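You operate a simulated robot arm through the tools that you are given. There is no shell and no other tool. Be economical: measure what you need, move in short steps, check, and stop when the job is done.

You run a simulated two-armed robot. Do the job below in one go: nothing can be reset, and whatever is moved stays where it is left.

JOB
Pick up the filter from the top of the long grey bench with one hand, pass it to the other hand and put it on the top of the control desk. Put the teal carton on top of the silver small plate on the top of the long grey bench. Put the green cup on the top of the steel table away on the top of the brown bench. Take the black weight and put it on the shelf under the long grey bench. Take the cream pad and put it on the top of the green bench. Take the short roller from the top of the cream table and put it in the large blue tray. Take the grey cloth and leave it on top of the silver steel plate on the top of the grey bench. Do these in any order. Set down upright: filter, teal carton, green cup, cream pad.

The check looks at the end state, three seconds after you hand in, the way a careful person would. Anything else that was tipped, shoved, dropped, spilled or broken makes it a failure. Flat cloth is picked up by pressing the open fingertips on it (5 to 10 N) and closing them slowly along it; thin cloth reads only 2 to 8 mm in the jaws.

ROBOT AND FRAMES
Two 7-joint arms with three-finger grippers on one trunk, on a base that drives. Base frame: it is fixed to the floor where the robot stands at the start and does not move with it; the origin is under the middle of the robot, x ahead of it, y to its left, z up; the surface under the hand at the start is at about z = 0.85. Lengths are in m, angles in degrees, forces in N, time in s.
The left shoulder is at the start at [0.07, 0.165, 1.138], the right one opposite. With the tool pointing down near the work surface each hand reaches from about 0.38 to 0.88 m from the robot's upright axis, wherever it stands, measured 20 degrees to its own side. Places, roughly: black weight (8x5x5 cm) [1.5, 0.3, 0.9]; cream pad (8x5x6 cm) [1.4, -1.3, 0.9]; filter [0.75, 0, 1]; green cup (10x7x8 cm) [1.5, -0.2, 0.9]; grey cloth (11x7x3 cm) [-0.7, 1.8, 0.8]; large blue tray (45x27x6 cm) [-5, 3, 0.9]; shelf under the long grey bench [1.3, -1.2, 0.3]; short roller (17x5x5 cm) [-5.1, 3.5, 0.9]; small plate (18x9x4 cm) [0.8, -0.4, 0.9]; steel plate [-1, 2, 0.75]; teal carton [0.75, -0.25, 1]; top of the brown bench [-3.1, 0.4, 0.8]; top of the control desk [5.1, -2, 0.8]; top of the green bench [-0.5, -3.2, 0.8]. Payload 3.91 kg a hand.
Tool frame (each hand has its own): the origin (TCP) lies between the finger pads and is the grasp point; the fingertips stand 0.03 m ahead of it; z points along the fingers, y is the line along which they close. The gripper opens to 0.116 m. The gripper's body begins 0.073 m behind the TCP.
Orientation is told as [roll, pitch, yaw] about the base's x, y, z axes, in that order, counted from this pose: with the fingers straight down and closing along the base's y, the tool's x points along the base's -x, its y along +y and its z along -z.

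CONTROLS
- The arms move only by the tool send_rows. It takes "left_targets", "right_targets" or both (then of equal length, played together; a hand with none holds still); each is text: rows parted by semicolons, each of 6 numbers parted by spaces: the shift along the base's x, y, z in units of 200 mm (1.0 is 200 mm), then the turn, a rotation vector about the base's x, y, z in units of 120 degrees (1.0 is 120 degrees). In form: dx dy dz ax ay az; .... A call has 1 to 20 rows; each row is the pose to reach, as a shift and turn from the pose commanded when the call began. "left_gripper" and "right_gripper" are, for a hand that has rows, the opening in per cent of the stroke, from 0 (shut) to 100 (fully open), set as the call begins (left out, the last holds). A call with a number of a shift or a turn outside -1 to 1 is refused whole. A row lasts 0.2 s, in which the tool goes at most 0.05 m and 8.6 degrees; a call with a longer step from one row to the next is refused whole, and so is a gripper value outside its range. Where a pose cannot be reached the arm comes as near as it can. A force on the tool above 40 N (or 10 N above the force at the start of the call, whichever is more), or a blocked arm, ends the call early, and 0.2 s more pass. Each finger travels about 0.153 m/s and halts on what it meets, pressing with about 24 N; the grip force reading is that of the motor and also rises with nothing between the fingers. The clock runs only during rows and for 0.2 s after the last one: add rows that repeat a pose to give the fingers time. It gives the time, the measured TCP pose, the force on the tool (base axes), the opening and the grip force at its end, in the units of the frame above (readings bear some noise), with the torque about the TCP (base axes, N m) and any sound that the robot's microphone picked up.
- Cameras (640 x 400 px; columns grow to the right, rows downward): "scene" is now at [0.1381, -0.035, 1.4497]; the picture's right is [-0.25, -0.97, 0.00], its down [-0.61, 0.16, -0.77] and it looks along [0.75, -0.20, -0.63] (base axes); focal length 279 px, centre (320, 200). "left" rides on the left gripper at [0.075, 0.017, -0.088] in its tool frame; the picture's right is [-0.22, 0.97, 0.00], its down [-0.70, -0.16, -0.70] and it looks along [-0.68, -0.16, 0.71] (tool axes); focal length 247 px, centre (320, 200). "right" rides on the right gripper at [0.052, 0.056, -0.088] in its tool frame; the picture's right is [-0.73, 0.68, 0.00], its down [-0.49, -0.52, -0.70] and it looks along [-0.48, -0.51, 0.71] (tool axes); focal length 247 px, centre (320, 200). There is no depth. A picture from a camera that has moved, and an enlarged one, comes with that camera's place and axes in the base frame and with its lens. The place of the scene camera against the robot may be out by one fixed shift of up to 0.018 m in any direction.
- get_image(camera): a new picture of that camera. No time passes.
- lift_body(by): slides the trunk up (or, below 0, down) by that many m; the arms and the scene camera ride with it, the base frame stays. It gives what a move gives, with no picture.
- base_move(legs): drives the robot by 1 to 6 legs, each [ahead, left, turn to the left] in m, m and degrees, along the robot's own axes; the way and the turn of a leg run together, so that a leg with both is an arc; at most 1.5 m and 180 degrees a leg. The arms and the cameras ride along, it lands a little off, and it stops where it bumps. It gives what a move gives.
- turn_head(pan, tilt): turns the head with the scene camera to pan (to the left, within 86 degrees either way) and tilt (down, from -29 to 69), counted from straight ahead of the robot. It gives what a move gives.
- inspect(camera, box): a new picture of the part [left, top, right, bottom] of that camera's present view, enlarged. No time passes.
- finish_job(): hands the job in; it is judged then, once.

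Go step by step. Nothing tells you exact positions but the pictures and the camera data: compare them with the known pose of the tool, close in by small moves and look again before you grip or let go. The budget is 217 turns and 220 pictures, counting those below and the enlarged ones. Unless the task says otherwise, let go and move clear before handing in.

The tools are called after "Call:" by a JSON object that holds its "method" and its "body". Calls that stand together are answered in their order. send_rows: Moves the arms, as the interface text tells. Its arguments: {"type":"object","properties":{"left_targets":{"type":"string"},"left_gripper":{"type":"number"},"right_targets":{"type":"string"},"right_gripper":{"type":"number"}},"required":[]} The other tools are called the same way: lift_body (by) slides the trunk up or down; base_move (legs) drives the base; turn_head (pan, tilt) turns the head that bears the scene camera; get_image (camera) takes a picture; inspect (camera, box) takes an enlarged picture of a part of a camera's view; finish_job () hands the job in.

At the start:

```text
clock: 0.0
left_tool_pos: [0.6544, 0.0395, 1.1551]
left_tcp_rot: [0.0, 0.0, 0.0]
left_ft_force: [0.9, 0.6, -0.2]
left_moment: [0.02, 0.01, 0.02]
left_opening: 0.1164
left_finger_force: 0.0
right_tool_pos: [0.547, -0.3578, 1.1802]
right_tcp_rot: [0.0, -0.1, 0.0]
right_ft_force: [0.1, -0.9, 0.6]
right_moment: [0.03, 0.04, -0.03]
right_opening: 0.1157
right_finger_force: 0.1
trunk travel left (down, up): [-0.675, 0.165]
robot x, y, heading: [-0.0001, -0.0025, -0.2]
head pan, tilt: [-14.7, 39.3]
```

scene: 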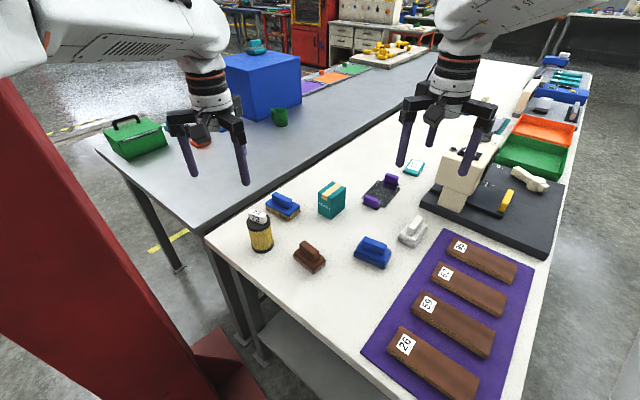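
right: 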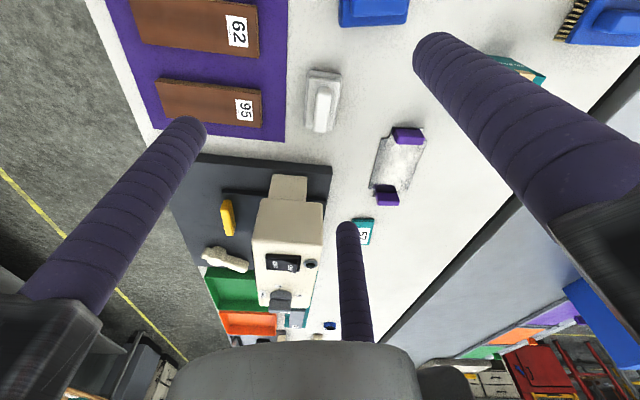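
left: 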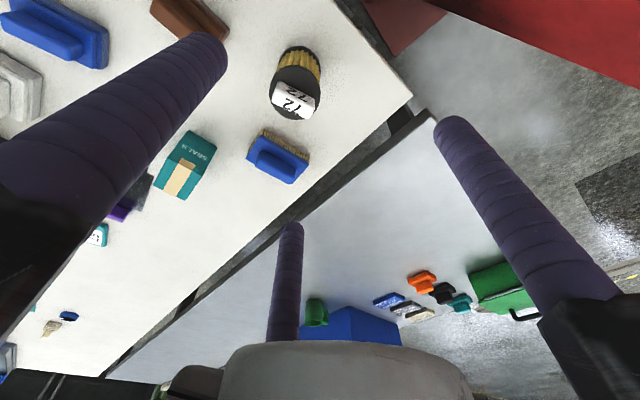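

I see the long grey bench in front of me with the filter, the teal carton and the small plate, and the steel table behind it with the green cup. I'll look more closely before moving.

Call:
{"method": "inspect", "body": {"camera": "scene", "box": [220, 140, 440, 280]}}

Call:
{"method": "inspect", "body": {"camera": "left", "box": [300, 220, 560, 380]}}

Call:
{"method": "inspect", "body": {"camera": "scene", "box": [440, 40, 600, 140]}}

```text
2.86 times, centred on (330, 210) of scene
camera zoom: at [0.1381, -0.035, 1.4497], right [-0.25, -0.97, 0.0], down [-0.61, 0.16, -0.77], along [0.75, -0.2, -0.63], focal length 798 px, centre (291, 171)
```

zoom: 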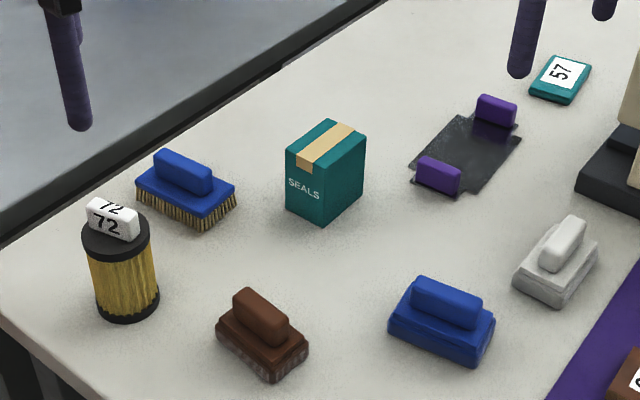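

```text
2.46 times, centred on (430, 300) of left
camera zoom: at [0.5789, 0.0549, 1.2434], right [0.22, 0.97, 0.0], down [0.7, -0.16, 0.7], along [0.68, -0.16, -0.71], focal length 608 px, centre (49, -46)
```

zoom: 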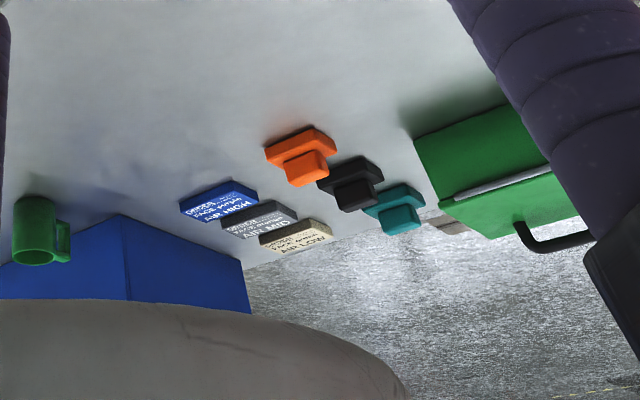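

```text
4.00 times, centred on (520, 90) of scene
camera zoom: at [0.1381, -0.035, 1.4497], right [-0.25, -0.97, 0.0], down [-0.61, 0.16, -0.77], along [0.75, -0.2, -0.63], focal length 1117 px, centre (-480, 640)
```

zoom: 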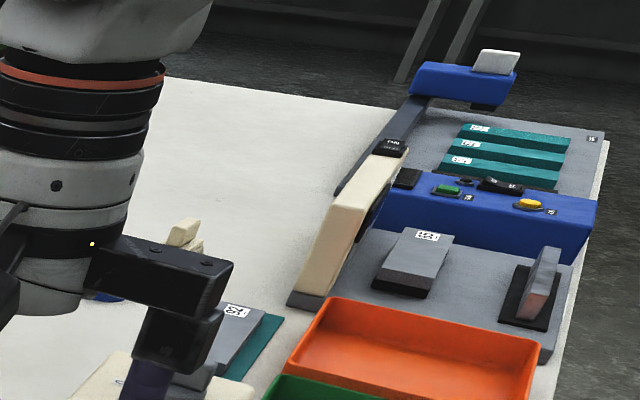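

The weight sits between an orange and a teal block on the steel table, and the carton stands close to the plate. I'll survey the rest of the room with the head.

Call:
{"method": "turn_head", "body": {"pan": 60, "tilt": 25}}

Call:
{"method": "get_image", "body": {"camera": "scene"}}

Call:
{"method": "turn_head", "body": {"pan": 15, "tilt": 15}}

Call:
{"method": "get_image", "body": {"camera": "scene"}}

Call:
{"method": "turn_head", "body": {"pan": -60, "tilt": 25}}

Call:
{"method": "get_image", "body": {"camera": "scene"}}

```text
clock: 1.5
left_tool_pos: [0.6535, 0.0375, 1.1544]
left_tcp_rot: [0.0, -0.1, 0.0]
left_ft_force: [0.3, -0.2, -0.1]
left_moment: [0.03, 0.01, 0.0]
left_opening: 0.1159
left_finger_force: 0.1
right_tool_pos: [0.5463, -0.3568, 1.1813]
right_tcp_rot: [0.0, -0.2, 0.0]
right_ft_force: [0.3, 0.1, 0.2]
right_moment: [0.04, 0.02, -0.03]
right_opening: 0.116
right_finger_force: 0.1
trunk travel left (down, up): [-0.675, 0.165]
robot x, y, heading: [0.0012, 0.002, -0.0]
head pan, tilt: [60.0, 25.0]
```

```text
213 pictures are left
camera scene: at [0.1015, 0.0664, 1.472], right [0.87, -0.5, 0.0], down [-0.21, -0.37, -0.91], along [0.45, 0.78, -0.42], focal length 279 px, centre (320, 200)
```

scene: 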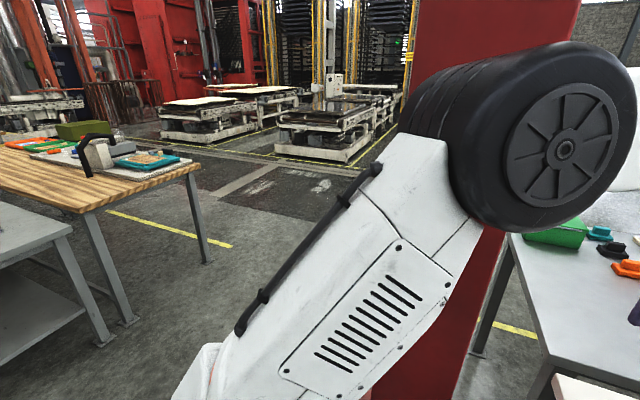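

```text
clock: 2.6
left_tool_pos: [0.6548, 0.0385, 1.1541]
left_tcp_rot: [0.0, 0.0, 0.0]
left_ft_force: [-0.6, 0.3, -0.1]
left_moment: [0.01, -0.01, -0.02]
left_opening: 0.116
left_finger_force: 0.1
right_tool_pos: [0.5476, -0.3583, 1.1809]
right_tcp_rot: [0.0, -0.1, -0.1]
right_ft_force: [0.5, 0.1, 1.3]
right_moment: [0.02, -0.01, 0.03]
right_opening: 0.1158
right_finger_force: 0.1
trunk travel left (down, up): [-0.675, 0.165]
robot x, y, heading: [-0.0004, 0.001, 0.0]
head pan, tilt: [15.0, 15.0]
```

```text
212 pictures are left
camera scene: at [0.1456, 0.0109, 1.4882], right [0.26, -0.97, 0.0], down [-0.25, -0.07, -0.97], along [0.93, 0.25, -0.26], focal length 279 px, centre (320, 200)
```

scene: 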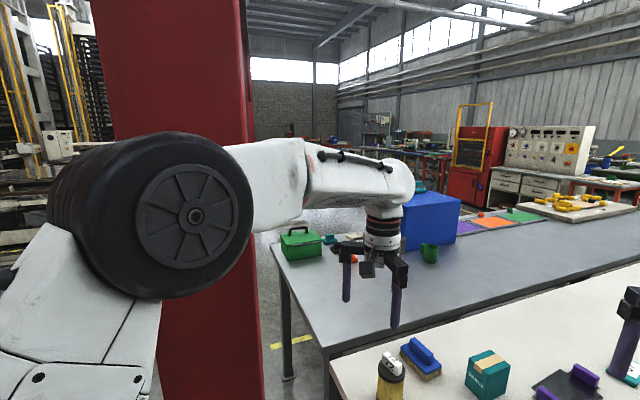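

```text
clock: 4.1
left_tool_pos: [0.6552, 0.0383, 1.1544]
left_tcp_rot: [-0.1, -0.1, 0.0]
left_ft_force: [-0.2, -0.9, -0.5]
left_moment: [-0.01, -0.02, -0.02]
left_opening: 0.1161
left_finger_force: 0.1
right_tool_pos: [0.5465, -0.3575, 1.1804]
right_tcp_rot: [0.0, -0.1, 0.0]
right_ft_force: [-0.3, -0.2, 0.3]
right_moment: [0.0, 0.01, 0.0]
right_opening: 0.116
right_finger_force: 0.0
trunk travel left (down, up): [-0.675, 0.165]
robot x, y, heading: [0.0003, -0.0037, -0.2]
head pan, tilt: [-60.0, 25.0]
```

```text
211 pictures are left
camera scene: at [0.1015, -0.0931, 1.472], right [-0.87, -0.5, 0.0], down [-0.21, 0.37, -0.91], along [0.45, -0.78, -0.42], focal length 279 px, centre (320, 200)
```

scene: 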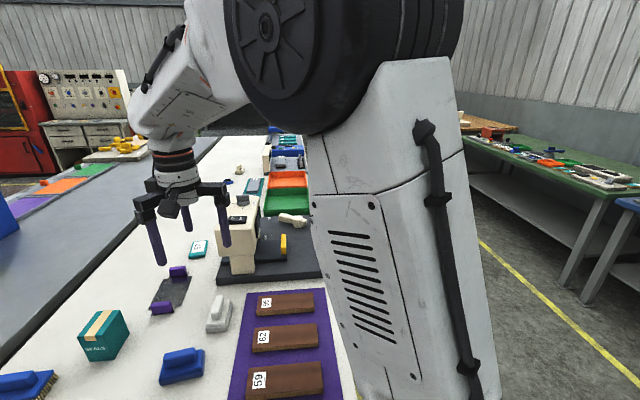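

The benches run at about −52° and I stand at their end, with a red column to my left. I'll raise the trunk, turn along the bench and slide left so the left hand can reach the plate, the carton and the filter.

Call:
{"method": "lift_body", "body": {"by": 0.1}}

Call:
{"method": "base_move", "body": {"legs": [[0, 0, -52], [0, 0.2, 0]]}}

Call:
{"method": "turn_head", "body": {"pan": 15, "tilt": 45}}

Call:
{"method": "get_image", "body": {"camera": "scene"}}

Call:
{"method": "get_image", "body": {"camera": "left"}}

```text
clock: 5.4
left_tool_pos: [0.655, 0.0386, 1.2553]
left_tcp_rot: [0.0, 0.0, 0.0]
left_ft_force: [-0.1, 0.0, -0.3]
left_moment: [-0.02, -0.01, -0.02]
left_opening: 0.116
left_finger_force: 0.0
right_tool_pos: [0.5461, -0.358, 1.2805]
right_tcp_rot: [-0.1, 0.0, 0.0]
right_ft_force: [0.5, 0.6, 0.2]
right_moment: [0.0, -0.02, 0.02]
right_opening: 0.116
right_finger_force: 0.0
trunk travel left (down, up): [-0.775, 0.065]
robot x, y, heading: [-0.0019, 0.0011, 0.1]
head pan, tilt: [-60.0, 25.0]
```

```text
clock: 9.3
left_tool_pos: [0.5863, -0.3718, 1.2545]
left_tcp_rot: [0.1, 0.1, -52.1]
left_ft_force: [-0.4, -0.3, 0.3]
left_moment: [0.04, -0.04, -0.02]
left_opening: 0.1158
left_finger_force: 0.1
right_tool_pos: [0.2087, -0.5291, 1.2791]
right_tcp_rot: [0.1, -0.1, -52.1]
right_ft_force: [-0.3, -0.2, 0.0]
right_moment: [0.01, -0.04, -0.01]
right_opening: 0.116
right_finger_force: 0.0
trunk travel left (down, up): [-0.775, 0.065]
robot x, y, heading: [0.161, 0.1223, -52.3]
head pan, tilt: [-60.0, 25.0]
```

```text
clock: 10.8
left_tool_pos: [0.5894, -0.3705, 1.2542]
left_tcp_rot: [0.0, 0.0, -52.1]
left_ft_force: [-0.8, 0.5, 0.2]
left_moment: [0.0, 0.02, 0.0]
left_opening: 0.1161
left_finger_force: 0.0
right_tool_pos: [0.2107, -0.528, 1.2805]
right_tcp_rot: [0.0, -0.2, -52.1]
right_ft_force: [-0.4, -0.3, 0.2]
right_moment: [0.0, 0.02, 0.0]
right_opening: 0.116
right_finger_force: 0.1
trunk travel left (down, up): [-0.775, 0.065]
robot x, y, heading: [0.1591, 0.1266, -51.9]
head pan, tilt: [15.0, 45.0]
```

```text
210 pictures are left
camera scene: at [0.2579, 0.0205, 1.5414], right [-0.6, -0.8, 0.0], down [-0.56, 0.43, -0.71], along [0.56, -0.43, -0.71], focal length 279 px, centre (320, 200)
```

scene: 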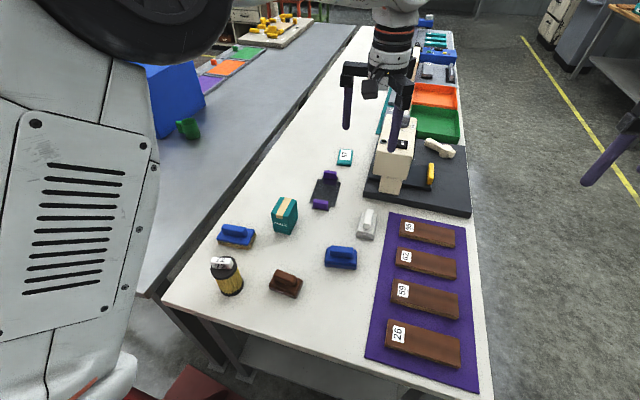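

```text
209 pictures are left
camera left: at [0.5562, -0.3013, 1.3434], right [0.91, 0.42, 0.0], down [0.3, -0.65, 0.7], along [0.3, -0.63, -0.71], focal length 247 px, centre (320, 200)
```

left: 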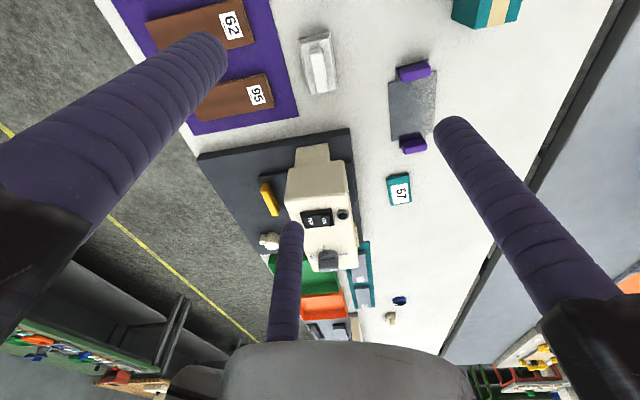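

The carton, plate and filter are all within the left hand's reach now. I'll bring the left hand over the carton for a close measurement.

Call:
{"method": "send_rows", "body": {"left_targets": "0.2 0.118 -0.1 0 0 0; 0.4 0.236 -0.2 0 0 0; 0.6 0.354 -0.3 0 0 0; 0.8 0.472 -0.4 0 0 0; 0.95 0.56 -0.5 0 0 0; 0.95 0.56 -0.5 0 0 0", "left_gripper": 100}}

Call:
{"method": "get_image", "body": {"camera": "left"}}

Call:
{"method": "inspect", "body": {"camera": "scene", "box": [200, 120, 420, 300]}}

```text
refused: row 1 steps farther than a row can; nothing moved
```

```text
208 pictures are left
camera left: at [0.5562, -0.3013, 1.3434], right [0.91, 0.42, 0.0], down [0.3, -0.65, 0.7], along [0.3, -0.63, -0.71], focal length 247 px, centre (320, 200)
```

left: 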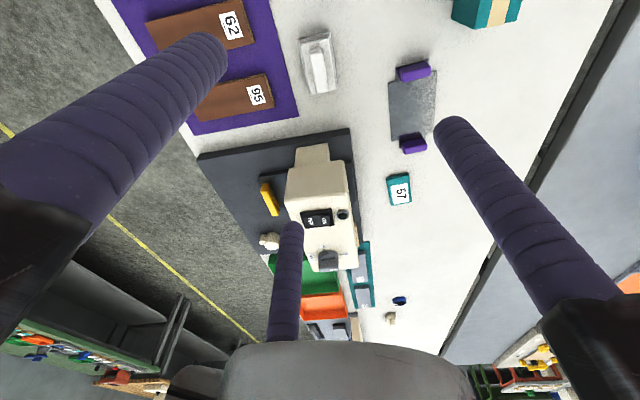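

```text
2.22 times, centred on (310, 210) of scene
camera zoom: at [0.2579, 0.0205, 1.5414], right [-0.6, -0.8, 0.0], down [-0.56, 0.43, -0.71], along [0.56, -0.43, -0.71], focal length 620 px, centre (342, 178)
```

zoom: 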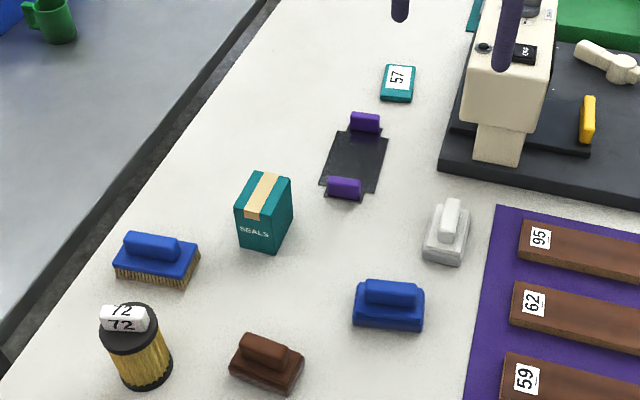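

The picture shows the carton and plate clearly; the step was just too long, so I'll send shorter rows.

Call:
{"method": "send_rows", "body": {"left_targets": "0.18 0.1 -0.08 0 0 0; 0.36 0.2 -0.16 0 0 0; 0.54 0.3 -0.25 0 0 0; 0.72 0.4 -0.34 0 0 0; 0.86 0.5 -0.42 0 0 0; 0.95 0.56 -0.5 0 0 0; 0.95 0.56 -0.5 0 0 0", "left_gripper": 100}}

Call:
{"method": "get_image", "body": {"camera": "left"}}

```text
clock: 12.4
left_tool_pos: [0.7786, -0.258, 1.1546]
left_tcp_rot: [0.0, 0.1, -52.1]
left_ft_force: [-0.9, -0.4, -0.7]
left_moment: [0.03, 0.02, 0.0]
left_opening: 0.116
left_finger_force: 0.1
right_tool_pos: [0.2106, -0.5286, 1.2798]
right_tcp_rot: [0.0, -0.1, -52.1]
right_ft_force: [0.2, 0.4, 0.2]
right_moment: [0.02, -0.01, -0.01]
right_opening: 0.1159
right_finger_force: 0.1
trunk travel left (down, up): [-0.775, 0.065]
robot x, y, heading: [0.1579, 0.1195, -52.1]
head pan, tilt: [15.0, 45.0]
```

```text
206 pictures are left
camera left: at [0.7459, -0.1901, 1.2439], right [0.91, 0.42, 0.0], down [0.3, -0.65, 0.7], along [0.29, -0.63, -0.71], focal length 247 px, centre (320, 200)
```

left: 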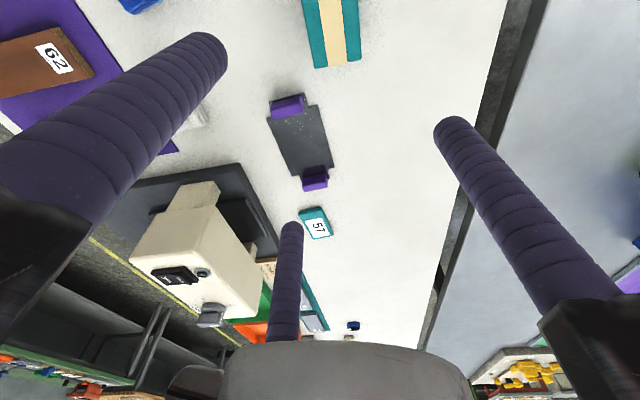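

I can see only the far edge of the carton's top. I'll back the hand off along the bench to see the whole carton.

Call:
{"method": "send_rows", "body": {"left_targets": "-0.15 0.19 0 0 0 0; -0.3 0.38 0 0 0 0; -0.3 0.38 0 0 0 0"}}

Call:
{"method": "get_image", "body": {"camera": "left"}}

```text
clock: 13.2
left_tool_pos: [0.7209, -0.1839, 1.1544]
left_tcp_rot: [0.0, 0.1, -52.1]
left_ft_force: [-0.2, -0.1, -0.9]
left_moment: [0.0, 0.01, -0.04]
left_opening: 0.1161
left_finger_force: 0.0
right_tool_pos: [0.213, -0.5299, 1.2799]
right_tcp_rot: [0.1, 0.0, -52.1]
right_ft_force: [0.4, -0.3, -0.4]
right_moment: [0.05, 0.03, -0.02]
right_opening: 0.1157
right_finger_force: 0.1
trunk travel left (down, up): [-0.775, 0.065]
robot x, y, heading: [0.1548, 0.1255, -52.1]
head pan, tilt: [15.0, 45.0]
```

```text
205 pictures are left
camera left: at [0.6871, -0.1158, 1.2431], right [0.91, 0.42, 0.0], down [0.3, -0.65, 0.7], along [0.29, -0.63, -0.72], focal length 247 px, centre (320, 200)
```

left: 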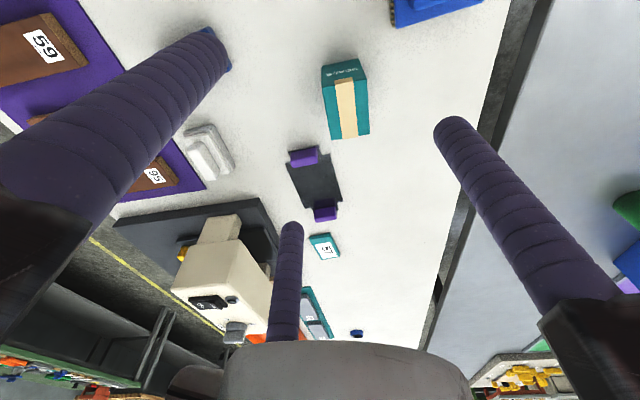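

Call:
{"method": "inspect", "body": {"camera": "left", "box": [270, 40, 390, 220]}}

```text
2.22 times, centred on (330, 130) of left
camera zoom: at [0.6871, -0.1158, 1.2431], right [0.91, 0.42, 0.0], down [0.3, -0.65, 0.7], along [0.29, -0.63, -0.72], focal length 549 px, centre (298, 356)
```

zoom: 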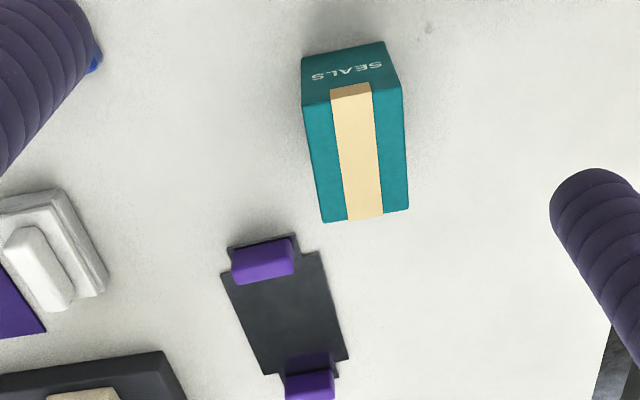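

Measured: the carton is about 5.4×7.2×8.6 cm, centred at (0.778, −0.230) with heading about −55°. The plate is centred at (0.818, −0.421). I'll move above the carton, then down.

Call:
{"method": "send_rows", "body": {"left_targets": "0.14 -0.115 -0.1 0 0 -0.01; 0.285 -0.23 -0.25 0 0 -0.028; 0.285 -0.23 -0.45 0 0 -0.028; 0.285 -0.23 -0.65 0 0 -0.028; 0.285 -0.23 -0.8 0 0 -0.028; 0.285 -0.23 -0.8 0 0 -0.028"}}

Call:
{"method": "get_image", "body": {"camera": "left"}}

Call:
{"method": "inspect", "body": {"camera": "scene", "box": [200, 120, 420, 300]}}

```text
clock: 14.6
left_tool_pos: [0.7753, -0.2294, 0.9956]
left_tcp_rot: [-0.1, 0.0, -55.5]
left_ft_force: [0.3, 0.7, 0.0]
left_moment: [-0.02, -0.01, 0.01]
left_opening: 0.1158
left_finger_force: 0.1
right_tool_pos: [0.2099, -0.5274, 1.2813]
right_tcp_rot: [0.0, -0.1, -52.1]
right_ft_force: [-0.6, 0.2, 0.5]
right_moment: [-0.01, -0.02, -0.03]
right_opening: 0.1158
right_finger_force: 0.1
trunk travel left (down, up): [-0.775, 0.065]
robot x, y, heading: [0.1548, 0.1209, -51.9]
head pan, tilt: [15.0, 45.0]
```

```text
203 pictures are left
camera left: at [0.7459, -0.1571, 1.084], right [0.93, 0.37, 0.0], down [0.26, -0.66, 0.7], along [0.26, -0.65, -0.71], focal length 247 px, centre (320, 200)
```

left: 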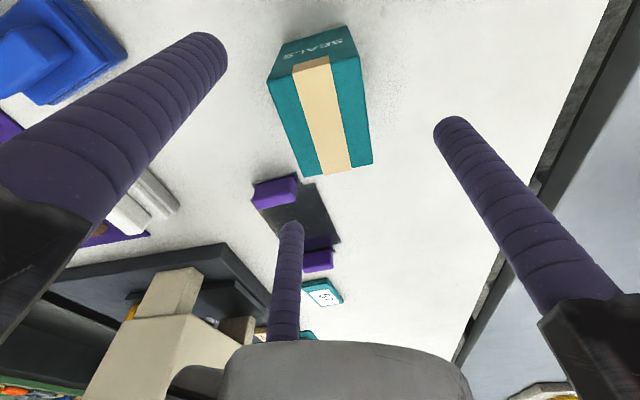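

```text
2.22 times, centred on (310, 210) of scene
camera zoom: at [0.2568, 0.0214, 1.5415], right [-0.6, -0.8, 0.0], down [-0.56, 0.43, -0.71], along [0.56, -0.43, -0.71], focal length 620 px, centre (342, 178)
```

zoom: 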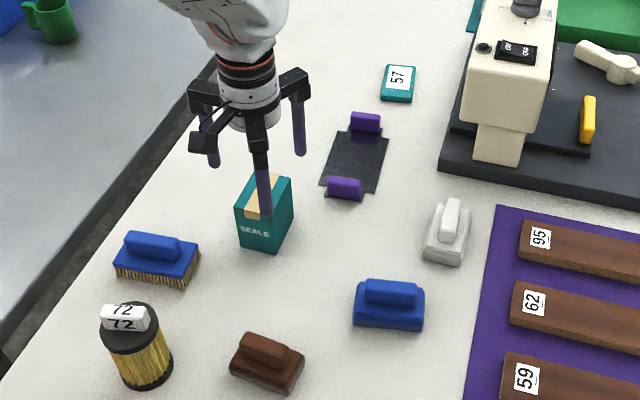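

The gripper shows three prongs where I expected two fingers. Before going around the carton I'll half-close it in the air here to see how the prongs move.

Call:
{"method": "send_rows", "body": {"left_targets": "0 0 0.05 0 0 0; 0 0 0.05 0 0 0; 0 0 0.05 0 0 0", "left_gripper": 50}}

Call:
{"method": "get_image", "body": {"camera": "left"}}

```text
clock: 15.4
left_tool_pos: [0.7756, -0.2277, 1.0048]
left_tcp_rot: [0.1, 0.0, -55.3]
left_ft_force: [-0.8, 0.5, -0.3]
left_moment: [0.02, 0.01, 0.02]
left_opening: 0.0581
left_finger_force: 0.0
right_tool_pos: [0.2102, -0.5268, 1.2798]
right_tcp_rot: [0.0, 0.0, -52.2]
right_ft_force: [-0.2, -0.2, -0.1]
right_moment: [0.02, -0.02, -0.01]
right_opening: 0.116
right_finger_force: 0.1
trunk travel left (down, up): [-0.775, 0.065]
robot x, y, heading: [0.1566, 0.1204, -52.1]
head pan, tilt: [15.0, 45.0]
```

```text
201 pictures are left
camera left: at [0.7471, -0.1577, 1.0934], right [0.93, 0.37, 0.0], down [0.26, -0.66, 0.7], along [0.26, -0.65, -0.71], focal length 247 px, centre (320, 200)
```

left: 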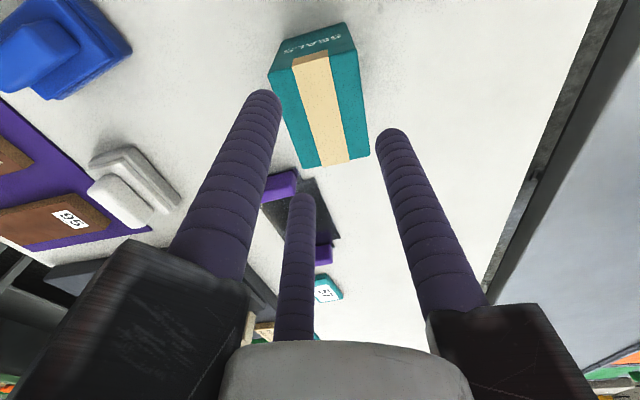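

The prongs close concentrically toward the TCP. A grip with the tool's y along the carton's long side works whether the hand has two or three fingers, so I'll turn the wrist 90° above the carton.

Call:
{"method": "send_rows", "body": {"left_targets": "0 0 0.1 0 0 0.07; 0 0 0.1 0 0 0.14; 0 0 0.1 0 0 0.21; 0 0 0.1 0 0 0.28; 0 0 0.1 0 0 0.35; 0 0 0.1 0 0 0.42; 0 0 0.1 0 0 0.49; 0 0 0.1 0 0 0.56; 0 0 0.1 0 0 0.63; 0 0 0.1 0 0 0.7; 0 0 0.1 0 0 0.75; 0 0 0.1 0 0 0.75", "left_gripper": 100}}

Call:
{"method": "get_image", "body": {"camera": "left"}}

Call:
{"method": "get_image", "body": {"camera": "scene"}}

```text
clock: 18.0
left_tool_pos: [0.7761, -0.2278, 1.0246]
left_tcp_rot: [0.0, 0.0, 34.7]
left_ft_force: [-0.4, 0.4, 0.0]
left_moment: [0.02, -0.03, 0.02]
left_opening: 0.1163
left_finger_force: 0.1
right_tool_pos: [0.2106, -0.5269, 1.281]
right_tcp_rot: [0.0, -0.1, -52.1]
right_ft_force: [-0.1, -0.6, 0.6]
right_moment: [0.01, -0.02, -0.02]
right_opening: 0.1163
right_finger_force: 0.0
trunk travel left (down, up): [-0.775, 0.065]
robot x, y, heading: [0.1572, 0.1231, -52.0]
head pan, tilt: [15.0, 45.0]
```

```text
200 pictures are left
camera left: at [0.7043, -0.2571, 1.1134], right [-0.37, 0.93, 0.0], down [0.66, 0.26, 0.7], along [0.65, 0.26, -0.71], focal length 247 px, centre (320, 200)
```

left: 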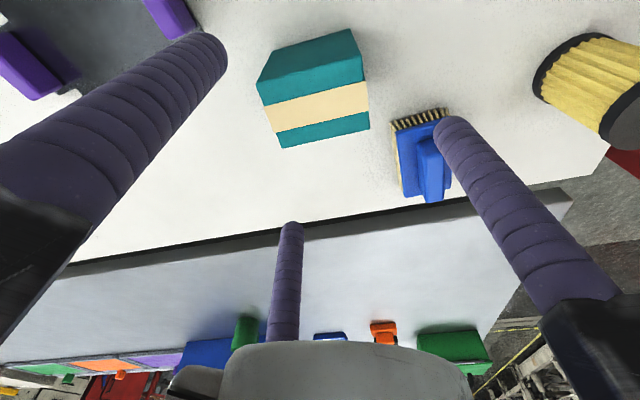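

```text
199 pictures are left
camera scene: at [0.2579, 0.0205, 1.5414], right [-0.6, -0.8, 0.0], down [-0.56, 0.43, -0.71], along [0.56, -0.43, -0.71], focal length 279 px, centre (320, 200)
```

scene: 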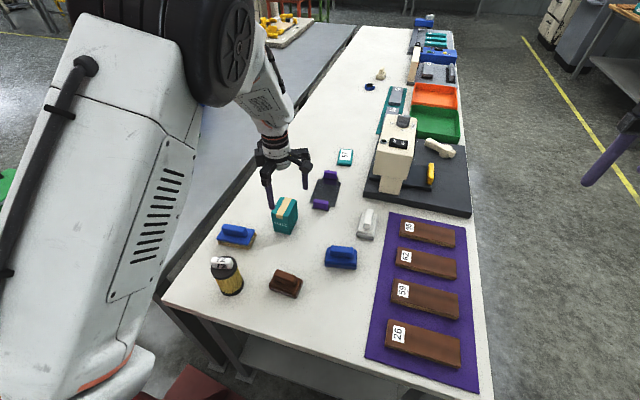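

The centre is confirmed at (0.777, −0.230) and the arm took the turn well. I'll descend around the carton and look again.

Call:
{"method": "send_rows", "body": {"left_targets": "0.005 -0.005 -0.2 0 0 0; 0.005 -0.005 -0.4 0 0 0; 0.005 -0.005 -0.55 0 0 0; 0.005 -0.005 -0.62 0 0 0; 0.005 -0.005 -0.62 0 0 0"}}

Call:
{"method": "get_image", "body": {"camera": "left"}}

```text
clock: 19.2
left_tool_pos: [0.778, -0.2294, 0.9005]
left_tcp_rot: [0.0, 0.0, 34.6]
left_ft_force: [0.4, -0.6, 0.7]
left_moment: [0.02, 0.0, -0.01]
left_opening: 0.1162
left_finger_force: 0.1
right_tool_pos: [0.2105, -0.5281, 1.2813]
right_tcp_rot: [-0.1, -0.2, -52.1]
right_ft_force: [0.5, -0.2, -0.2]
right_moment: [0.03, 0.0, 0.01]
right_opening: 0.116
right_finger_force: 0.2
trunk travel left (down, up): [-0.775, 0.065]
robot x, y, heading: [0.1557, 0.1247, -52.1]
head pan, tilt: [15.0, 45.0]
```

```text
198 pictures are left
camera left: at [0.7055, -0.2583, 0.9891], right [-0.37, 0.93, 0.0], down [0.66, 0.26, 0.7], along [0.65, 0.26, -0.71], focal length 247 px, centre (320, 200)
```

left: 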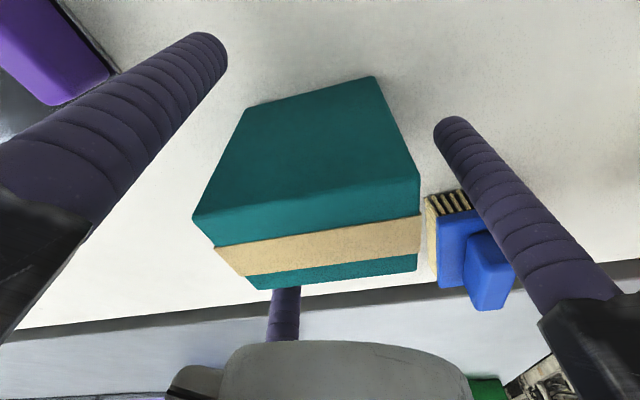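

The fingers straddle the carton. I'll close on it and watch the readings.

Call:
{"method": "send_rows", "body": {"left_targets": "0 0 0 0 0 0; 0 0 0 0 0 0; 0 0 0 0 0 0; 0 0 0 0 0 0", "left_gripper": 30}}

Call:
{"method": "get_image", "body": {"camera": "left"}}

```text
clock: 20.2
left_tool_pos: [0.7778, -0.2296, 0.8998]
left_tcp_rot: [0.0, 0.0, 34.5]
left_ft_force: [0.2, -0.1, 0.4]
left_moment: [-0.03, -0.02, 0.02]
left_opening: 0.0653
left_finger_force: 24.2
right_tool_pos: [0.2108, -0.5287, 1.2809]
right_tcp_rot: [0.1, -0.2, -52.1]
right_ft_force: [0.6, 0.4, 0.7]
right_moment: [-0.01, 0.03, 0.04]
right_opening: 0.1161
right_finger_force: 0.0
trunk travel left (down, up): [-0.775, 0.065]
robot x, y, heading: [0.1574, 0.1232, -52.2]
head pan, tilt: [15.0, 45.0]
```

```text
197 pictures are left
camera left: at [0.7057, -0.2583, 0.9891], right [-0.37, 0.93, 0.0], down [0.66, 0.26, 0.7], along [0.65, 0.26, -0.71], focal length 247 px, centre (320, 200)
```

left: 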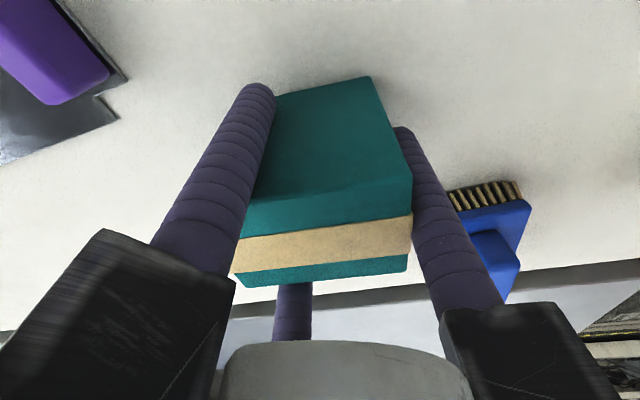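

The opening of 0.065 with 24 N matches a three-jaw grip, so I'll plan grasps that way. I'll lift and carry the carton over the plate.

Call:
{"method": "send_rows", "body": {"left_targets": "0 0 0.2 0 0 0; 0 0 0.45 0 0 0; 0.03 -0.15 0.5 0 0 0; 0.075 -0.38 0.5 0 0 0.01; 0.12 -0.6 0.5 0 0 0.02; 0.16 -0.8 0.5 0 0 0.03; 0.19 -0.942 0.5 0 0 0.0375; 0.19 -0.942 0.5 0 0 0.0375"}}

Call:
{"method": "get_image", "body": {"camera": "left"}}

Call:
{"method": "inspect", "body": {"camera": "scene", "box": [240, 100, 420, 240]}}

```text
clock: 22.0
left_tool_pos: [0.8132, -0.4163, 1.0014]
left_tcp_rot: [0.1, -0.1, 39.2]
left_ft_force: [-0.6, 0.0, -0.1]
left_moment: [-0.02, -0.02, -0.01]
left_opening: 0.0346
left_finger_force: 0.1
right_tool_pos: [0.2087, -0.5267, 1.2819]
right_tcp_rot: [-0.1, -0.2, -52.2]
right_ft_force: [-0.5, -0.3, -0.3]
right_moment: [-0.01, -0.07, -0.06]
right_opening: 0.1158
right_finger_force: 0.1
trunk travel left (down, up): [-0.775, 0.065]
robot x, y, heading: [0.154, 0.1208, -52.0]
head pan, tilt: [15.0, 45.0]
```

```text
196 pictures are left
camera left: at [0.7442, -0.4509, 1.0887], right [-0.44, 0.9, 0.0], down [0.64, 0.31, 0.7], along [0.63, 0.31, -0.71], focal length 247 px, centre (320, 200)
```

left: 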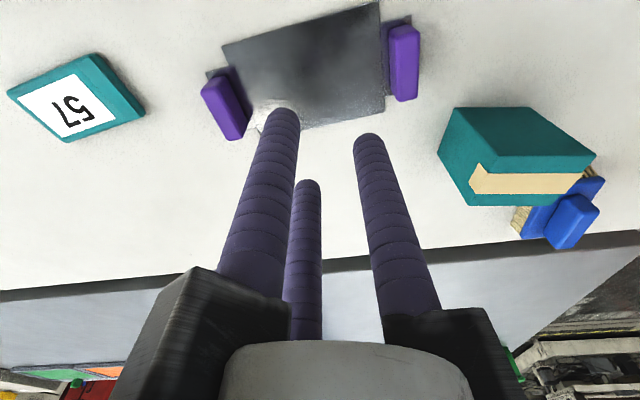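

```text
2.86 times, centred on (330, 170) of scene
camera zoom: at [0.256, 0.0217, 1.5415], right [-0.6, -0.8, 0.0], down [-0.56, 0.43, -0.71], along [0.56, -0.43, -0.71], focal length 798 px, centre (291, 286)
```

zoom: 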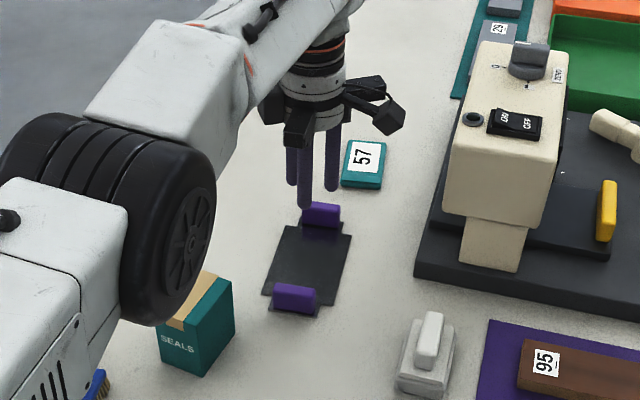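

The carton slipped out at the lift and stands upright near its old spot. For a three-jaw hand it is better held with one finger on the wide face and two on the opposite corners. I'll raise the hand, turn back and re-measure.

Call:
{"method": "send_rows", "body": {"left_targets": "0 0 0.2 0 0 0; 0 0 0.4 0 0 -0.07; 0 0.1 0.6 0 0 -0.14; -0.05 0.2 0.75 0 0 -0.21; -0.1 0.35 0.75 0 0 -0.28; -0.15 0.5 0.75 0 0 -0.35; -0.2 0.65 0.75 0 0 -0.42; -0.25 0.8 0.75 0 0 -0.49; -0.3 0.9 0.75 0 0 -0.56; -0.35 0.95 0.75 0 0 -0.63; -0.4 1 0.75 0 0 -0.7; -0.45 1 0.75 0 0 -0.77; -0.45 1 0.75 0 0 -0.77", "left_gripper": 100}}

Call:
{"method": "get_image", "body": {"camera": "left"}}

```text
clock: 24.8
left_tool_pos: [0.836, -0.3766, 1.1908]
left_tcp_rot: [0.0, 0.1, -53.4]
left_ft_force: [0.0, -0.1, -0.1]
left_moment: [0.03, 0.0, 0.0]
left_opening: 0.1162
left_finger_force: 0.1
left hand out of reach, approached as far as the arm can: row 3, 4, 5, 6, 7, 8, 9, 10, 11, 12, 13
right_tool_pos: [0.2099, -0.5287, 1.2803]
right_tcp_rot: [0.1, -0.1, -52.1]
right_ft_force: [-0.6, -0.9, 0.3]
right_moment: [-0.01, 0.01, 0.04]
right_opening: 0.1163
right_finger_force: 0.0
trunk travel left (down, up): [-0.775, 0.065]
robot x, y, heading: [0.1562, 0.1209, -52.2]
head pan, tilt: [15.0, 45.0]
```

```text
194 pictures are left
camera left: at [0.8037, -0.3068, 1.2786], right [0.92, 0.4, 0.0], down [0.29, -0.66, 0.7], along [0.28, -0.64, -0.72], focal length 247 px, centre (320, 200)
```

left: 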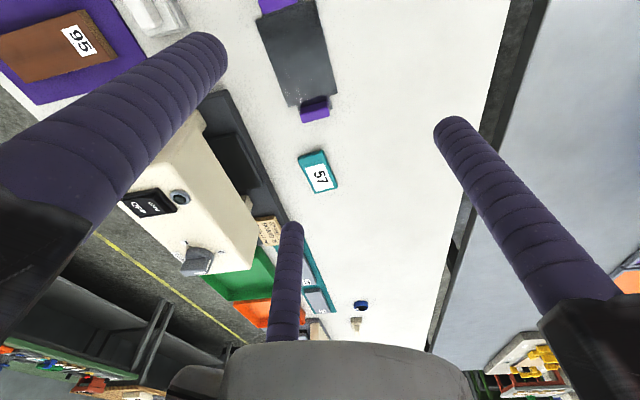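

The arm stalled short of the target. I'll command a small step toward the viewing place and see where it ends up.

Call:
{"method": "send_rows", "body": {"left_targets": "0 0 -0.1 0 0 0; -0.1 0.12 -0.15 0 0 0; -0.2 0.25 -0.2 0 0 0; -0.2 0.25 -0.2 0 0 0"}}

Call:
{"method": "get_image", "body": {"camera": "left"}}

```text
clock: 25.8
left_tool_pos: [0.8371, -0.3823, 1.1662]
left_tcp_rot: [0.0, 0.1, -53.3]
left_ft_force: [-0.4, -0.7, -0.5]
left_moment: [-0.03, -0.02, 0.0]
left_opening: 0.1161
left_finger_force: 0.0
left hand out of reach, approached as far as the arm can: row 1, 2, 3, 4
right_tool_pos: [0.2103, -0.5285, 1.2807]
right_tcp_rot: [0.1, 0.0, -52.2]
right_ft_force: [0.1, -0.9, -0.2]
right_moment: [0.0, -0.01, 0.0]
right_opening: 0.1161
right_finger_force: 0.1
trunk travel left (down, up): [-0.775, 0.065]
robot x, y, heading: [0.1576, 0.1221, -51.9]
head pan, tilt: [15.0, 45.0]
```

```text
193 pictures are left
camera left: at [0.8052, -0.3126, 1.2554], right [0.92, 0.4, 0.0], down [0.29, -0.66, 0.7], along [0.28, -0.64, -0.72], focal length 247 px, centre (320, 200)
```

left: 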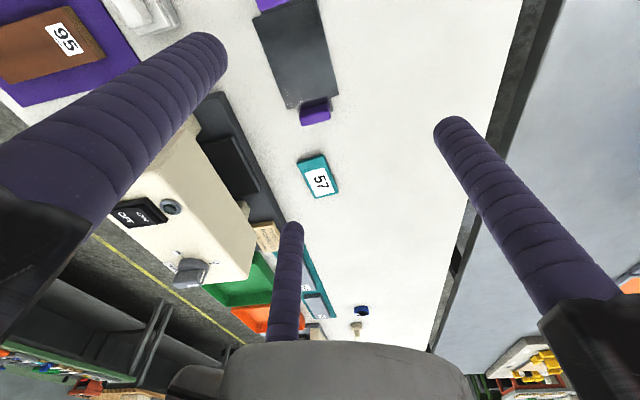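

I suspect a joint limit in this arm posture. I'll go lower and forward a bit, then back toward the carton at a height that worked before.

Call:
{"method": "send_rows", "body": {"left_targets": "0.05 -0.05 -0.2 0 0 0.05; 0.05 -0.05 -0.4 0 0 0.1; 0.05 -0.05 -0.5 0 0 0.17; 0.05 -0.05 -0.5 0 0 0.24; 0.05 -0.05 -0.5 0 0 0.24"}}

Call:
{"method": "get_image", "body": {"camera": "scene"}}

```text
clock: 27.0
left_tool_pos: [0.8482, -0.3928, 1.0665]
left_tcp_rot: [0.1, 0.0, -24.4]
left_ft_force: [-0.6, 0.0, 0.8]
left_moment: [0.04, -0.04, 0.01]
left_opening: 0.1161
left_finger_force: 0.0
left hand out of reach, approached as far as the arm can: row 1
right_tool_pos: [0.2109, -0.5287, 1.2804]
right_tcp_rot: [-0.1, -0.1, -52.1]
right_ft_force: [-0.9, 0.5, -0.5]
right_moment: [-0.03, 0.02, -0.01]
right_opening: 0.1159
right_finger_force: 0.1
trunk travel left (down, up): [-0.775, 0.065]
robot x, y, heading: [0.159, 0.125, -52.2]
head pan, tilt: [15.0, 45.0]
```

```text
192 pictures are left
camera scene: at [0.2581, 0.0198, 1.5413], right [-0.6, -0.8, 0.0], down [-0.56, 0.43, -0.71], along [0.56, -0.43, -0.71], focal length 279 px, centre (320, 200)
```

scene: 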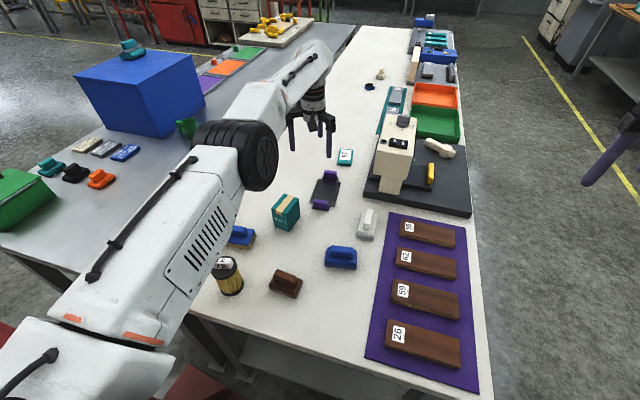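

The arm is stretched with the elbow at mid height, about 1.28 m, clear of the bench. An equivalent grip exists at yaw +4.5°, so I'll bring the hand back over the carton with that yaw.

Call:
{"method": "send_rows", "body": {"left_targets": "-0.05 0.1 0.05 0 0 0.05; -0.1 0.25 0.1 0 0 0.1; -0.18 0.42 0.15 0 0 0.15; -0.26 0.58 0.15 0 0 0.2; -0.32 0.72 0.15 0 0 0.24; -0.38 0.85 0.15 0 0 0.24; -0.38 0.85 0.15 0 0 0.24"}}

Call:
{"method": "get_image", "body": {"camera": "scene"}}

Call:
{"method": "get_image", "body": {"camera": "left"}}

```text
clock: 28.6
left_tool_pos: [0.7704, -0.2209, 1.0964]
left_tcp_rot: [0.1, 0.0, 4.2]
left_ft_force: [-0.3, -0.2, -0.4]
left_moment: [-0.01, 0.0, 0.01]
left_opening: 0.116
left_finger_force: 0.1
right_tool_pos: [0.2101, -0.5294, 1.2809]
right_tcp_rot: [0.0, 0.0, -52.1]
right_ft_force: [-0.3, 1.1, 0.3]
right_moment: [0.0, 0.01, -0.01]
right_opening: 0.1162
right_finger_force: 0.1
trunk travel left (down, up): [-0.775, 0.065]
robot x, y, heading: [0.1545, 0.1245, -52.0]
head pan, tilt: [15.0, 45.0]
```

```text
191 pictures are left
camera scene: at [0.2579, 0.0201, 1.5413], right [-0.6, -0.8, 0.0], down [-0.56, 0.43, -0.71], along [0.56, -0.43, -0.71], focal length 279 px, centre (320, 200)
```

scene: 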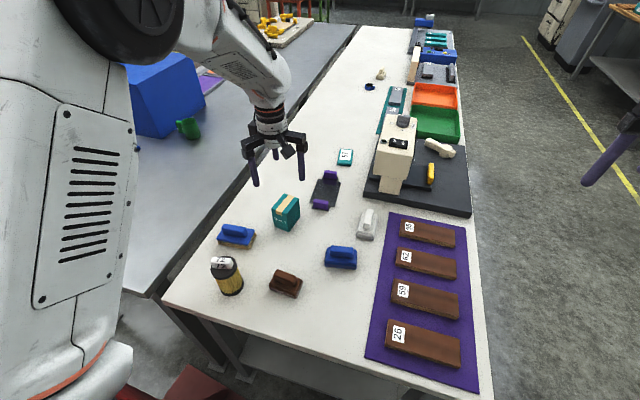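

```text
190 pictures are left
camera left: at [0.6939, -0.2105, 1.185], right [0.15, 0.99, 0.0], down [0.71, -0.11, 0.7], along [0.69, -0.11, -0.71], focal length 247 px, centre (320, 200)
```

left: 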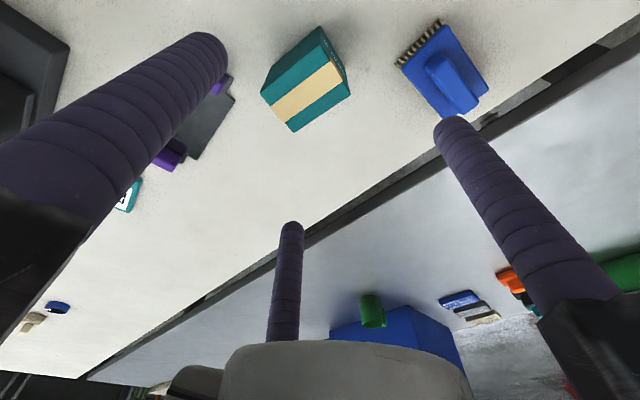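

Good posture again with the elbow up. I'll zoom in to measure the carton's new pose.

Call:
{"method": "inspect", "body": {"camera": "left", "box": [230, 0, 390, 150]}}

```text
2.67 times, centred on (310, 75) of left
camera zoom: at [0.6939, -0.2105, 1.185], right [0.15, 0.99, 0.0], down [0.71, -0.11, 0.7], along [0.69, -0.11, -0.71], focal length 659 px, centre (347, 533)
```

zoom: 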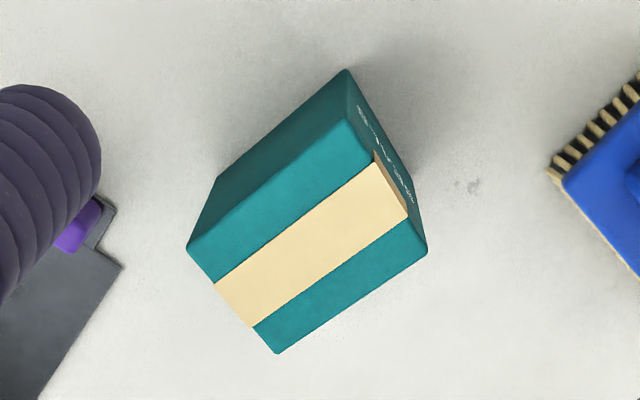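

The carton is now at (0.786, −0.241) with heading −63.5°. I'll descend with one finger on the near wide face and two on the far corners, using yaw −3.5°.

Call:
{"method": "send_rows", "body": {"left_targets": "0.07 -0.04 -0.1 0 0 -0.03; 0.129 -0.075 -0.25 0 0 -0.064; 0.129 -0.075 -0.45 0 0 -0.064; 0.129 -0.075 -0.6 0 0 -0.064; 0.129 -0.075 -0.75 0 0 -0.064; 0.129 -0.075 -0.9 0 0 -0.064; 0.129 -0.075 -1 0 0 -0.064; 0.129 -0.075 -1 0 0 -0.064"}}

Call:
{"method": "get_image", "body": {"camera": "left"}}

```text
clock: 30.4
left_tool_pos: [0.7962, -0.2368, 0.8972]
left_tcp_rot: [0.0, 0.0, -3.5]
left_ft_force: [-0.5, 0.7, -0.8]
left_moment: [0.0, -0.01, -0.01]
left_opening: 0.1162
left_finger_force: 0.0
right_tool_pos: [0.2099, -0.5274, 1.2801]
right_tcp_rot: [0.0, 0.0, -52.1]
right_ft_force: [0.2, 0.5, 0.9]
right_moment: [-0.03, -0.03, 0.01]
right_opening: 0.1161
right_finger_force: 0.1
trunk travel left (down, up): [-0.775, 0.065]
robot x, y, heading: [0.1592, 0.127, -52.0]
head pan, tilt: [15.0, 45.0]
```

```text
188 pictures are left
camera left: at [0.7222, -0.2156, 0.985], right [0.28, 0.96, 0.0], down [0.68, -0.2, 0.7], along [0.67, -0.2, -0.71], focal length 247 px, centre (320, 200)
```

left: 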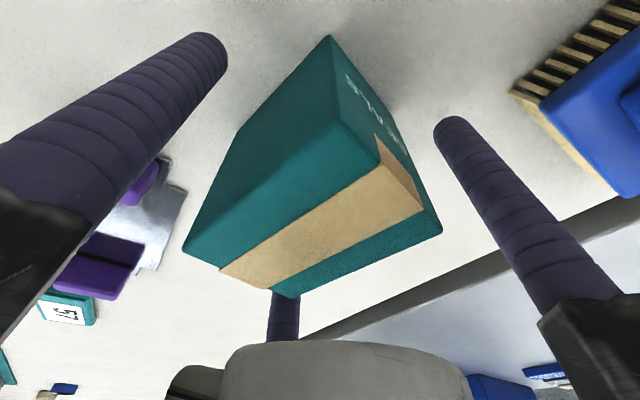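

The left-hand prong faces the wide near side and the other two are at the far corners. I'll close.

Call:
{"method": "send_rows", "body": {"left_targets": "0 0 0 0 0 0; 0 0 0 0 0 0; 0 0 0 0 0 0; 0 0 0 0 0 0", "left_gripper": 30}}

Call:
{"method": "get_image", "body": {"camera": "left"}}

```text
clock: 31.4
left_tool_pos: [0.7975, -0.2369, 0.8967]
left_tcp_rot: [0.0, 0.0, -3.5]
left_ft_force: [-0.2, 0.6, 0.8]
left_moment: [0.03, 0.0, -0.05]
left_opening: 0.0705
left_finger_force: 23.9
right_tool_pos: [0.2098, -0.5279, 1.2799]
right_tcp_rot: [0.0, -0.1, -52.1]
right_ft_force: [0.1, 0.5, 0.3]
right_moment: [-0.02, 0.0, 0.01]
right_opening: 0.1159
right_finger_force: 0.1
trunk travel left (down, up): [-0.775, 0.065]
robot x, y, heading: [0.1601, 0.1244, -52.2]
head pan, tilt: [15.0, 45.0]
```

```text
187 pictures are left
camera left: at [0.7223, -0.2156, 0.9851], right [0.28, 0.96, 0.0], down [0.69, -0.2, 0.7], along [0.67, -0.2, -0.71], focal length 247 px, centre (320, 200)
```

left: 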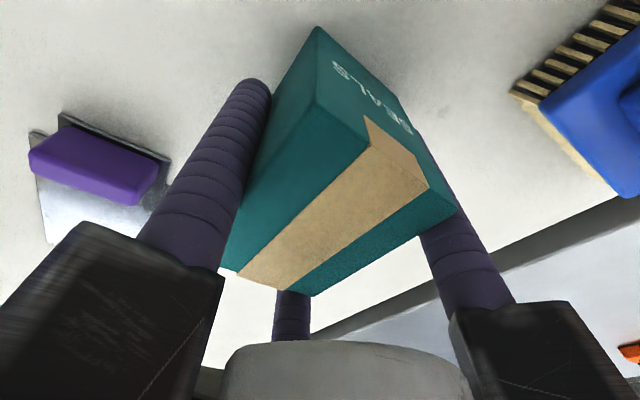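

The jaws hold at 0.0705 m with 24 N. I'll lift a little and slowly, then check.

Call:
{"method": "send_rows", "body": {"left_targets": "0 0 0.04 0 0 0; 0 0 0.1 0 0 0; 0 0 0.16 0 0 0; 0 0 0.22 0 0 0; 0 0 0.22 0 0 0", "left_gripper": 0}}

Call:
{"method": "get_image", "body": {"camera": "left"}}

```text
clock: 32.6
left_tool_pos: [0.7957, -0.2368, 0.9398]
left_tcp_rot: [0.0, 0.0, -3.5]
left_ft_force: [-0.7, 0.3, -0.9]
left_moment: [0.05, -0.05, -0.01]
left_opening: 0.0699
left_finger_force: 24.7
right_tool_pos: [0.2112, -0.5291, 1.2803]
right_tcp_rot: [0.0, 0.0, -52.1]
right_ft_force: [0.0, 0.0, 0.7]
right_moment: [0.0, 0.03, -0.01]
right_opening: 0.1158
right_finger_force: 0.0
trunk travel left (down, up): [-0.775, 0.065]
robot x, y, heading: [0.1576, 0.1212, -52.1]
head pan, tilt: [15.0, 45.0]
```

```text
186 pictures are left
camera left: at [0.7225, -0.2159, 1.0292], right [0.28, 0.96, 0.0], down [0.69, -0.2, 0.7], along [0.67, -0.2, -0.71], focal length 247 px, centre (320, 200)
```

left: 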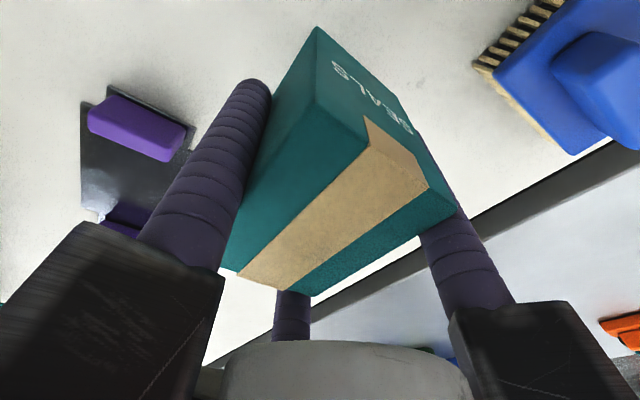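

The carton is held firmly. I'll raise it, lower the trunk by 0.1 for more reach, then carry it over the plate.

Call:
{"method": "send_rows", "body": {"left_targets": "0 0 0.2 0 0 0; 0 0 0.4 0 0 0; 0 0 0.6 0 0 0; 0 0 0.7 0 0 0; 0 0 0.7 0 0 0"}}

Call:
{"method": "lift_body", "body": {"by": -0.1}}

Call:
{"method": "get_image", "body": {"camera": "scene"}}

```text
clock: 33.8
left_tool_pos: [0.7984, -0.2359, 1.0803]
left_tcp_rot: [0.0, 0.0, -3.4]
left_ft_force: [0.2, 0.5, -1.8]
left_moment: [-0.02, -0.03, -0.01]
left_opening: 0.07
left_finger_force: 23.7
right_tool_pos: [0.21, -0.5282, 1.2797]
right_tcp_rot: [0.0, 0.0, -52.0]
right_ft_force: [-0.1, -0.4, -0.4]
right_moment: [-0.03, 0.01, 0.01]
right_opening: 0.1161
right_finger_force: 0.1
trunk travel left (down, up): [-0.775, 0.065]
robot x, y, heading: [0.1611, 0.1203, -52.2]
head pan, tilt: [15.0, 45.0]
```

```text
clock: 35.1
left_tool_pos: [0.7967, -0.2366, 0.98]
left_tcp_rot: [-0.1, 0.1, -3.5]
left_ft_force: [-0.2, -0.5, -1.0]
left_moment: [-0.01, -0.02, 0.02]
left_opening: 0.0699
left_finger_force: 24.4
right_tool_pos: [0.2112, -0.5277, 1.1807]
right_tcp_rot: [0.0, -0.1, -52.2]
right_ft_force: [0.6, -0.8, -0.1]
right_moment: [-0.02, 0.02, 0.01]
right_opening: 0.116
right_finger_force: 0.1
trunk travel left (down, up): [-0.675, 0.165]
robot x, y, heading: [0.1607, 0.1238, -52.2]
head pan, tilt: [15.0, 45.0]
```

```text
185 pictures are left
camera scene: at [0.2578, 0.0207, 1.4415], right [-0.6, -0.8, 0.0], down [-0.56, 0.43, -0.71], along [0.56, -0.43, -0.71], focal length 279 px, centre (320, 200)
```

scene: 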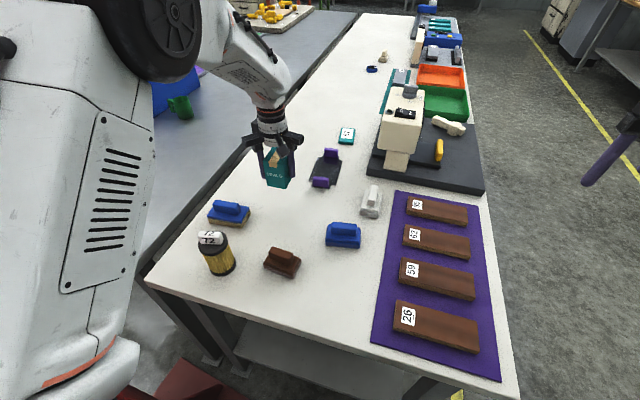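

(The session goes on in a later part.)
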